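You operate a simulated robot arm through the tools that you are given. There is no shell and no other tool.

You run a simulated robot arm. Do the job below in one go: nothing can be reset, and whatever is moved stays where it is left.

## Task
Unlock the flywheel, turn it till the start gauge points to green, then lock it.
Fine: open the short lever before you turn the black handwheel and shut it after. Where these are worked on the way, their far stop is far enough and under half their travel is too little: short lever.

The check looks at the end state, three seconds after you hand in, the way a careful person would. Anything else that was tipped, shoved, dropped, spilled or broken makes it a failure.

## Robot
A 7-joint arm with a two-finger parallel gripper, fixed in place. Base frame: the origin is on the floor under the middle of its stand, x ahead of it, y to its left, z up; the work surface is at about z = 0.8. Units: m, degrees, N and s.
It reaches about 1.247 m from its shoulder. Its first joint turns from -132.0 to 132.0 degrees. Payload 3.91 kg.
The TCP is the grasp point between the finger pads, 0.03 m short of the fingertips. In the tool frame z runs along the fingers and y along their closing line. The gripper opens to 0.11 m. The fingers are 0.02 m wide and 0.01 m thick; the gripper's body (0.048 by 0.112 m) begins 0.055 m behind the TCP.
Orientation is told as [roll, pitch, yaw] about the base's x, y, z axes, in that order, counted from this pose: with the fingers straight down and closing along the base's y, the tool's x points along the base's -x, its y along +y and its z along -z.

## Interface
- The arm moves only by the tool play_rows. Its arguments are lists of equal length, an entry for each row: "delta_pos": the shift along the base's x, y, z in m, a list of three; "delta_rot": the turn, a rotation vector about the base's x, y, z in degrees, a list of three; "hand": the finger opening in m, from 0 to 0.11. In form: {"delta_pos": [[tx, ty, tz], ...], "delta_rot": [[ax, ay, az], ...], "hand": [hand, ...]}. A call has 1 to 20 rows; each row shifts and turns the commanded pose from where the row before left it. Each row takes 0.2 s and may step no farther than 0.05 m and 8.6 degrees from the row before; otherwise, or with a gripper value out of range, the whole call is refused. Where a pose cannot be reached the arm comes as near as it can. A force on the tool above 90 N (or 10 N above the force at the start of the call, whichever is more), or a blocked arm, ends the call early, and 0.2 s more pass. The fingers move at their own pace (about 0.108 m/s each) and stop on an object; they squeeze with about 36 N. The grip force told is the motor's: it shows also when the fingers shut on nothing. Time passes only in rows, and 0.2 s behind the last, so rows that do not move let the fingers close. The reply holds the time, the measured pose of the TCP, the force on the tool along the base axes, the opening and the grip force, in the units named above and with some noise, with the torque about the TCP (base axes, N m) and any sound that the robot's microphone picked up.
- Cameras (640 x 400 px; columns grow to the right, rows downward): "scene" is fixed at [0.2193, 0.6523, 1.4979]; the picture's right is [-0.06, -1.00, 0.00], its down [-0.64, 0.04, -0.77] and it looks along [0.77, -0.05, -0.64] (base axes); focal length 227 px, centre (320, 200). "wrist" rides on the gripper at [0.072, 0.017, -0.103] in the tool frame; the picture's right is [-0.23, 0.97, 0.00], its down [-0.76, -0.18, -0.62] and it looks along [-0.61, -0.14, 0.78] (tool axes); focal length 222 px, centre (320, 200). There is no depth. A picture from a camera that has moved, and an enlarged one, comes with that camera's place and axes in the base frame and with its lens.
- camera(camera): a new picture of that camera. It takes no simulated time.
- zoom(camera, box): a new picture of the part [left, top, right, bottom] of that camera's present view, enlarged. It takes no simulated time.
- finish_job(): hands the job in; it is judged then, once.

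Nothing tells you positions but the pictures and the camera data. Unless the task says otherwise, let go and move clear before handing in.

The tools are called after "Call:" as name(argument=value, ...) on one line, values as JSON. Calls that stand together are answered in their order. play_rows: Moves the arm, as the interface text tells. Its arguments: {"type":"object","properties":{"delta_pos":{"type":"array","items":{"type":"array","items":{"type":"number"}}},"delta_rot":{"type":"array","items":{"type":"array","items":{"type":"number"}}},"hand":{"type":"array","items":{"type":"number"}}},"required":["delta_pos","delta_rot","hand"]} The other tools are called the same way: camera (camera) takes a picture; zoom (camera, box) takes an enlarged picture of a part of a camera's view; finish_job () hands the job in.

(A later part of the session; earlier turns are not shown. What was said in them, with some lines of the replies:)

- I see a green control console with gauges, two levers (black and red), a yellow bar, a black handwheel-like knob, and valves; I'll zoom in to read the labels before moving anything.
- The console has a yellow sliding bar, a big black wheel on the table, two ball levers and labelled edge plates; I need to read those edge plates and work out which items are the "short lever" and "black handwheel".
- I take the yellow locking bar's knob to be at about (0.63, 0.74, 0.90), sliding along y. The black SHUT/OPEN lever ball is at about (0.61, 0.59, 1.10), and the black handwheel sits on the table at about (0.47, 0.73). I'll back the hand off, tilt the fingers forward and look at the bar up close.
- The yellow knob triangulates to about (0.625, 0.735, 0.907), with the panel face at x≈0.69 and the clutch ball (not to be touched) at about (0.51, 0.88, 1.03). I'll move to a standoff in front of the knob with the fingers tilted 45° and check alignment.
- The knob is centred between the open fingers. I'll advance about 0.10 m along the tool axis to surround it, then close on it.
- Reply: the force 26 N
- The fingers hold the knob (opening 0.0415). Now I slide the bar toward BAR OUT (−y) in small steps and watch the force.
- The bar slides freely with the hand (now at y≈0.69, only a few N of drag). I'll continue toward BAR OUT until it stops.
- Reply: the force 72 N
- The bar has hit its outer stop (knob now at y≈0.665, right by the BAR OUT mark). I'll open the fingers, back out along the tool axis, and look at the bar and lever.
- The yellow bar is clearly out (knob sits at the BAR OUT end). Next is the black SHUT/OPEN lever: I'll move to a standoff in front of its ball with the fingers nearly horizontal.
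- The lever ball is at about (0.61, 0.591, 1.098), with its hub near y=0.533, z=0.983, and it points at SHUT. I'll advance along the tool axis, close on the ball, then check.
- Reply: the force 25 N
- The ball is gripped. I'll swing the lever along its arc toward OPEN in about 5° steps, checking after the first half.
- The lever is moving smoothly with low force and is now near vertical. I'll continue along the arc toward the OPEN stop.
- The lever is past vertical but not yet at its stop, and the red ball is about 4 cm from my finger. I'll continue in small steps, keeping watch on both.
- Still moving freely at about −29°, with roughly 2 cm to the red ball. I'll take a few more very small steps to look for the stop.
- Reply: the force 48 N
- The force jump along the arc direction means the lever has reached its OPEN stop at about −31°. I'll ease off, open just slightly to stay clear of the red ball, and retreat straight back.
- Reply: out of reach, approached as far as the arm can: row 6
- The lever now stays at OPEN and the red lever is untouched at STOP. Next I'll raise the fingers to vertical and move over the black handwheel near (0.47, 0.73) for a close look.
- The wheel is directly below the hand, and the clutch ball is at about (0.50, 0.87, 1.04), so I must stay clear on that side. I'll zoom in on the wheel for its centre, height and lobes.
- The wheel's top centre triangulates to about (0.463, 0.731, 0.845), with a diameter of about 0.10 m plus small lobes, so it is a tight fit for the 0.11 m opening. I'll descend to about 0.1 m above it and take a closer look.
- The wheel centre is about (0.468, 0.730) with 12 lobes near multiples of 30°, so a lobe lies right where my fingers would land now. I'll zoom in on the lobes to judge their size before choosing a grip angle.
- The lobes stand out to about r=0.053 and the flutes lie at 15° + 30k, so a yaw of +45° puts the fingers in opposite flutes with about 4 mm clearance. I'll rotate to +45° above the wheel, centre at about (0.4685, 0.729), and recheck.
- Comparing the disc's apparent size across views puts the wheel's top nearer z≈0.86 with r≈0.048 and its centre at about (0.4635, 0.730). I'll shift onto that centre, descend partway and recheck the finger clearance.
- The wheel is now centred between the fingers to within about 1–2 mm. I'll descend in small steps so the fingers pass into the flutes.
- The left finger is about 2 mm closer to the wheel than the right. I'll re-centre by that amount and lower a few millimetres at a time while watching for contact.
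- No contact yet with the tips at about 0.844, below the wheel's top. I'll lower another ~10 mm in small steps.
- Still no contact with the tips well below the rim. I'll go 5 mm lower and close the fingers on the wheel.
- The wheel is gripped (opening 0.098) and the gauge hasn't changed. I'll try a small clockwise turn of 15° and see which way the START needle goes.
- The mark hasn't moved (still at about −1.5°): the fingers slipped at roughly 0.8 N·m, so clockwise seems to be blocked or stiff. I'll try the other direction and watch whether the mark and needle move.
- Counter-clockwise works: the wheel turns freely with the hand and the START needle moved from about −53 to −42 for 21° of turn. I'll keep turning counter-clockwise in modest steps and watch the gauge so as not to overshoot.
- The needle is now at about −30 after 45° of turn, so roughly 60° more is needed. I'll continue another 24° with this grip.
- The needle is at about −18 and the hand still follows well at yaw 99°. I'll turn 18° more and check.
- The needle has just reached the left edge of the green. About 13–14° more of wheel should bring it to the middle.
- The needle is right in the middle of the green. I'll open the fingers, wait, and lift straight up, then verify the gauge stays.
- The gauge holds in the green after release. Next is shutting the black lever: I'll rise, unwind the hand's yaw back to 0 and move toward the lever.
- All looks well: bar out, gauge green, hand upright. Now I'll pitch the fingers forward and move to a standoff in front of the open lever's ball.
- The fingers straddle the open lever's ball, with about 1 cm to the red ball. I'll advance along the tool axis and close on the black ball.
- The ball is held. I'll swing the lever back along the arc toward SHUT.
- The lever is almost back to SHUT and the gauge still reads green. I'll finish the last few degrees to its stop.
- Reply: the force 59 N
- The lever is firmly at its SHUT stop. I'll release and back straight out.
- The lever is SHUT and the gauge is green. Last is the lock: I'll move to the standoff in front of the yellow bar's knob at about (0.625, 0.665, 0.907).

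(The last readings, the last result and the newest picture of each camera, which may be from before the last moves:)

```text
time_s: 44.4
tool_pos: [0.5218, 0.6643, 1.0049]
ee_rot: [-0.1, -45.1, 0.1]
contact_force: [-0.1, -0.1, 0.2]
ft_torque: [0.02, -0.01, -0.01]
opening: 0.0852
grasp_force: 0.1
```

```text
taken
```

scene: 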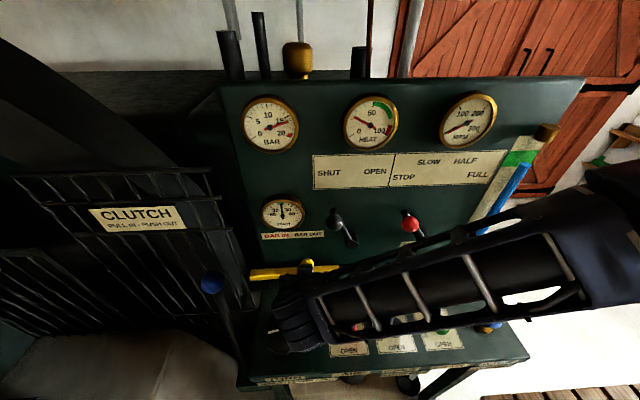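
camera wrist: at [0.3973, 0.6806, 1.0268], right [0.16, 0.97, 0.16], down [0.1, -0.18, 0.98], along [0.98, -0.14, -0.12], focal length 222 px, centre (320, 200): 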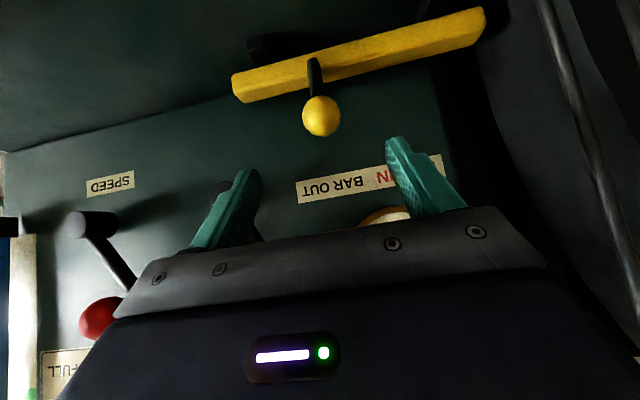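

The knob is centred at (0.625, 0.665, 0.907). I'll advance, grip it, and check.

Call:
play_rows(delta_pos=[[0.0258, 0, -0.0245], [0.0258, 0, -0.0245], [0.0258, 0, -0.0245], [0.0258, 0, -0.0245], [0, 0, 0], [0, 0, 0], [0, 0, 0]], delta_rot=[[0, 0, 0], [0, 0, 0], [0, 0, 0], [0, 0, 0], [0, 0, 0], [0, 0, 0], [0, 0, 0]], hand=[0.085, 0.085, 0.085, 0.085, 0.05, 0.03, 0.03])

Call:
camera(camera="wrist")

```text
time_s: 46.0
tool_pos: [0.6229, 0.6652, 0.9075]
ee_rot: [0.0, -44.9, 0.2]
contact_force: [9.2, 21.9, -2.6]
ft_torque: [0.19, 0.04, 0.09]
opening: 0.0412
grasp_force: 44.7
```

```text
taken
camera wrist: at [0.4992, 0.6806, 0.9295], right [0.16, 0.97, 0.16], down [0.1, -0.18, 0.98], along [0.98, -0.14, -0.12], focal length 222 px, centre (320, 200)
```

wrist: 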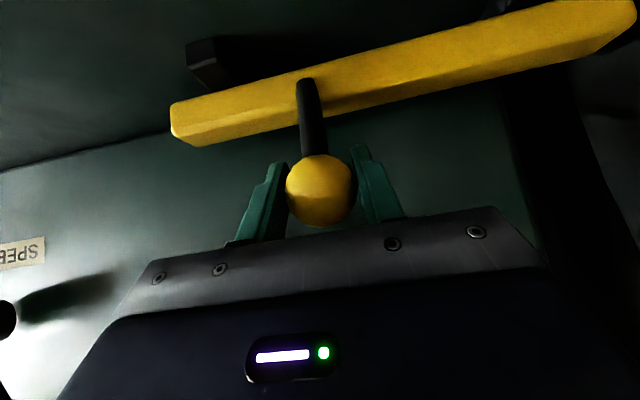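

Gripped. I'll slide the bar back toward BAR IN (+y).

Call:
play_rows(delta_pos=[[0, 0.01, 0], [0, 0.012, 0], [0, 0.012, 0], [0, 0.012, 0], [0, 0.012, 0]], delta_rot=[[0, 0, 0], [0, 0, 0], [0, 0, 0], [0, 0, 0], [0, 0, 0]], hand=[0.03, 0.03, 0.03, 0.03, 0.03])

Call:
camera(camera="wrist")

Call:
zoom(camera="scene", box=[240, 180, 330, 240])

```text
time_s: 47.2
tool_pos: [0.624, 0.7233, 0.9083]
ee_rot: [0.1, -45.0, 0.1]
contact_force: [-15.1, -1.5, 19.0]
ft_torque: [0.09, 0.01, 0.25]
opening: 0.0413
grasp_force: 44.6
```

```text
taken
camera wrist: at [0.4992, 0.739, 0.9293], right [0.16, 0.97, 0.16], down [0.1, -0.18, 0.98], along [0.98, -0.14, -0.12], focal length 222 px, centre (320, 200)
```

wrist: 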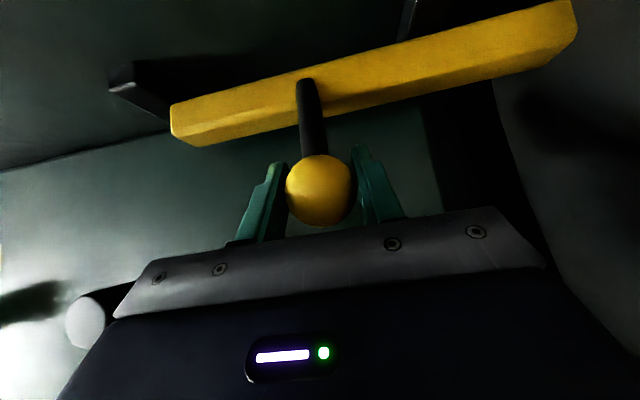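

```text
6.67 times, centred on (285, 210) of scene
camera zoom: at [0.2193, 0.6523, 1.4979], right [-0.06, -1.0, 0.0], down [-0.64, 0.04, -0.77], along [0.77, -0.05, -0.64], focal length 1512 px, centre (553, 133)
```

zoom: 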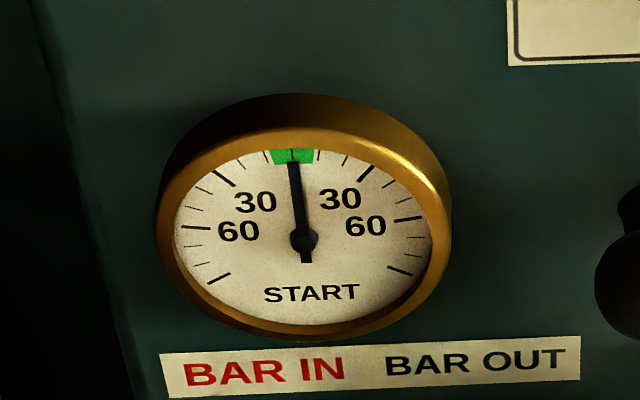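

The bar is at y≈0.723 and moving freely, with the gauge still green. I'll push on to its IN stop, just past 0.736.

Call:
play_rows(delta_pos=[[0, 0.007, 0], [0, 0.006, 0], [0, 0.004, 0]], delta_rot=[[0, 0, 0], [0, 0, 0], [0, 0, 0]], hand=[0.03, 0.03, 0.03])

Call:
camera(camera="wrist")

```text
time_s: 48.0
tool_pos: [0.6256, 0.7349, 0.9061]
ee_rot: [-0.6, -45.0, 0.0]
contact_force: [-28.2, -67.5, 17.5]
ft_torque: [-0.24, -0.33, -0.46]
opening: 0.0413
grasp_force: 45.4
```

```text
taken
camera wrist: at [0.5012, 0.7525, 0.9276], right [0.17, 0.97, 0.15], down [0.1, -0.17, 0.98], along [0.98, -0.15, -0.12], focal length 222 px, centre (320, 200)
```

wrist: 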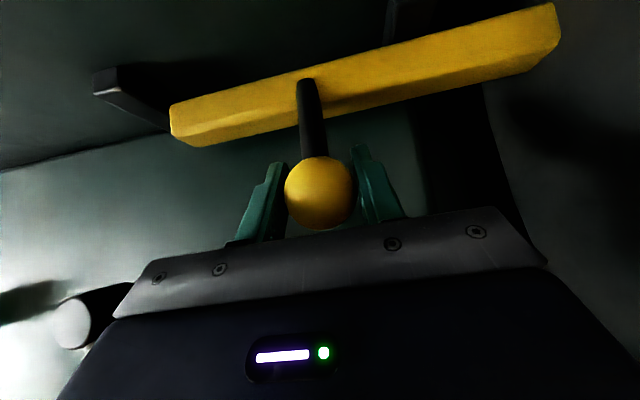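

The bar is back at its IN stop, in the same place as at the start. I'll open, back straight out, and then move the arm well clear.

Call:
play_rows(delta_pos=[[0, -0.002, 0], [0, -0.002, 0], [0, 0, 0], [-0.025, 0, 0.025], [-0.03, 0, 0.03], [-0.03, -0.005, 0.03], [-0.03, -0.01, 0.03]], delta_rot=[[0, 0, 0], [0, 0, 0], [0, 0, 0], [0, 0, 0], [0, 0, 0], [0, 0, 0], [0, 0, 0]], hand=[0.06, 0.085, 0.085, 0.085, 0.085, 0.085, 0.085])

Call:
camera(camera="wrist")

Call:
camera(camera="scene")

```text
time_s: 49.6
tool_pos: [0.5104, 0.7217, 1.0219]
ee_rot: [-0.2, -45.1, 0.2]
contact_force: [-0.1, 0.5, -0.8]
ft_torque: [0.03, 0.01, 0.03]
opening: 0.085
grasp_force: 0.0
```

```text
taken
camera wrist: at [0.3863, 0.7379, 1.0437], right [0.16, 0.97, 0.16], down [0.1, -0.17, 0.98], along [0.98, -0.14, -0.12], focal length 222 px, centre (320, 200)
```

wrist: 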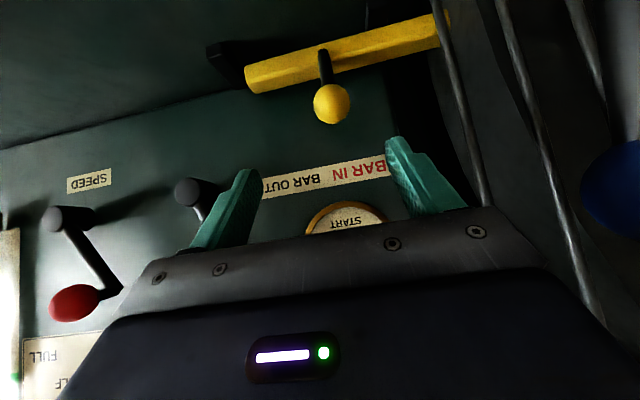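

```text
taken
```

scene: 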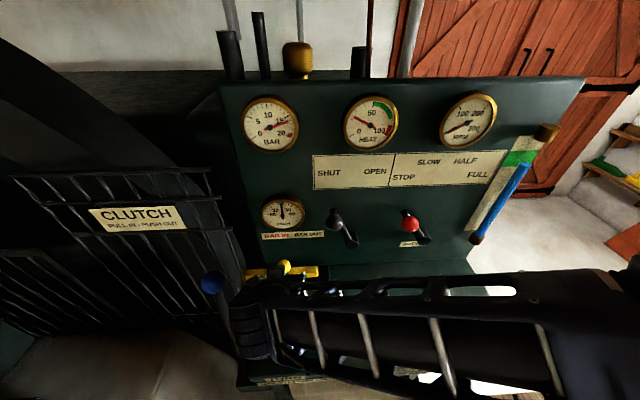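

Everything is in place; I'll back the arm up and away to near its starting pose so I can verify the whole console.

Call:
play_rows(delta_pos=[[-0.02, -0.006, 0.035], [-0.02, -0.006, 0.035], [-0.015, -0.006, 0.035], [-0.01, -0.006, 0.035], [0, -0.01, 0.03], [0, -0.02, 0.03], [0, -0.03, 0.02], [0, -0.04, 0.02], [0.01, -0.04, 0.02], [0.01, -0.04, 0.01], [0.01, -0.03, 0.01]], delta_rot=[[0, 2, 0], [0, 3, 0], [0, 5, 0], [0, 5, 0], [0, 5, 0], [0, 5, 0], [0, 5, 0], [0, 5, 0], [0, 5, 0], [0, 5, 0], [0, 0, 0]], hand=[0.085, 0.1, 0.11, 0.11, 0.11, 0.11, 0.11, 0.11, 0.11, 0.11, 0.11])

Call:
camera(camera="scene")

Call:
zoom(camera="scene", box=[240, 180, 330, 240])

Call:
zoom(camera="scene", box=[230, 200, 390, 300])

Call:
camera(camera="wrist")

```text
time_s: 52.0
tool_pos: [0.4748, 0.488, 1.301]
ee_rot: [0.0, 0.1, 0.3]
contact_force: [0.1, 0.8, -0.1]
ft_torque: [-0.07, 0.03, 0.01]
opening: 0.11
grasp_force: 0.1
```

```text
taken
```

scene: 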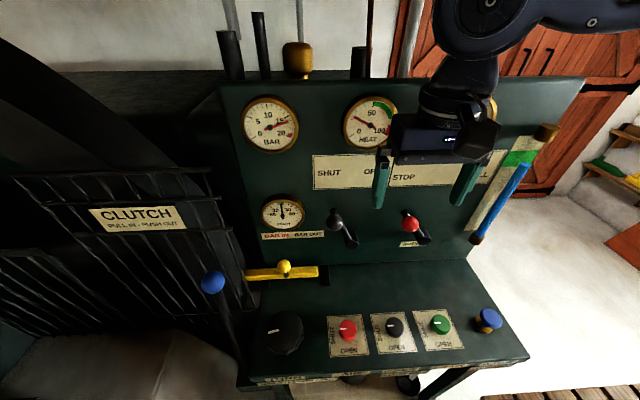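

```text
6.67 times, centred on (285, 210) of scene
camera zoom: at [0.2193, 0.6523, 1.4979], right [-0.06, -1.0, 0.0], down [-0.64, 0.04, -0.77], along [0.77, -0.05, -0.64], focal length 1512 px, centre (553, 133)
```

zoom: 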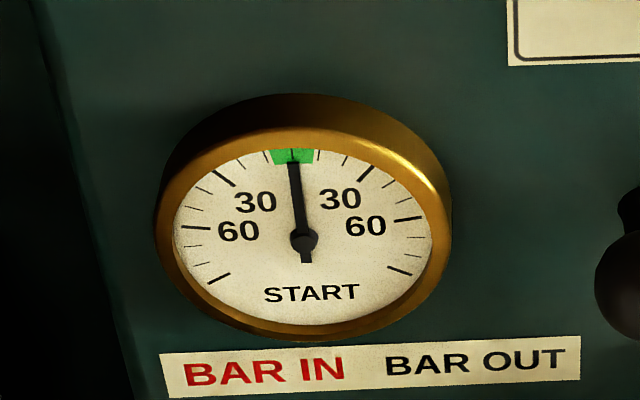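

```text
4.00 times, centred on (310, 250) of scene
camera zoom: at [0.2193, 0.6523, 1.4979], right [-0.06, -1.0, 0.0], down [-0.64, 0.04, -0.77], along [0.77, -0.05, -0.64], focal length 907 px, centre (360, 0)
```

zoom: 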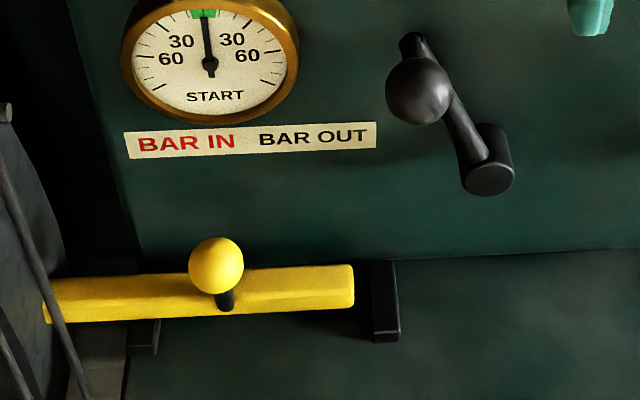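

```text
taken
camera wrist: at [0.4024, 0.5047, 1.4039], right [0.22, 0.97, 0.0], down [0.76, -0.17, 0.62], along [0.61, -0.14, -0.78], focal length 222 px, centre (320, 200)
```

wrist: 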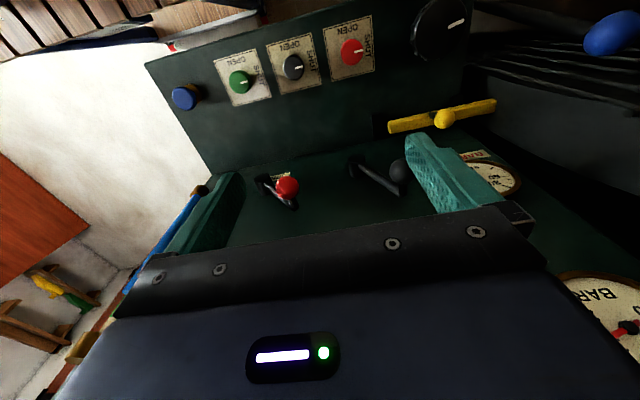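

The bar is at BAR IN, the black lever is at SHUT and the START needle is centred in the green. The red lever, clutch, valves and button look unchanged, and the hand is clear, so I'm handing in.

Call:
finish_job()

```text
The job is handed in.
```

The flywheel is turned to start position and locked again, and I've handed the job in. In the last pictures, the START needle sits in the middle of the green.

- **Unlock:** I slid the yellow bar out to its stop at the BAR OUT end.
- **Lever open:** I moved the black SHUT/OPEN lever to its far stop at OPEN. I took this to be the short lever, because the plate by the handwheel says "BAR OUT, LEVER OPEN".
- **Turn:** I turned the black handwheel counter-clockwise by about 100°. I had first tried it clockwise. It would not move that way and the fingers slipped on it, but the wheel and gauge did not change.
- **Lever shut and lock:** I returned the lever to its SHUT stop, then slid the bar back to its BAR IN stop.

The red speed lever, clutch, three valves and blue button look the same as at the start. The hand is open and clear of the console.
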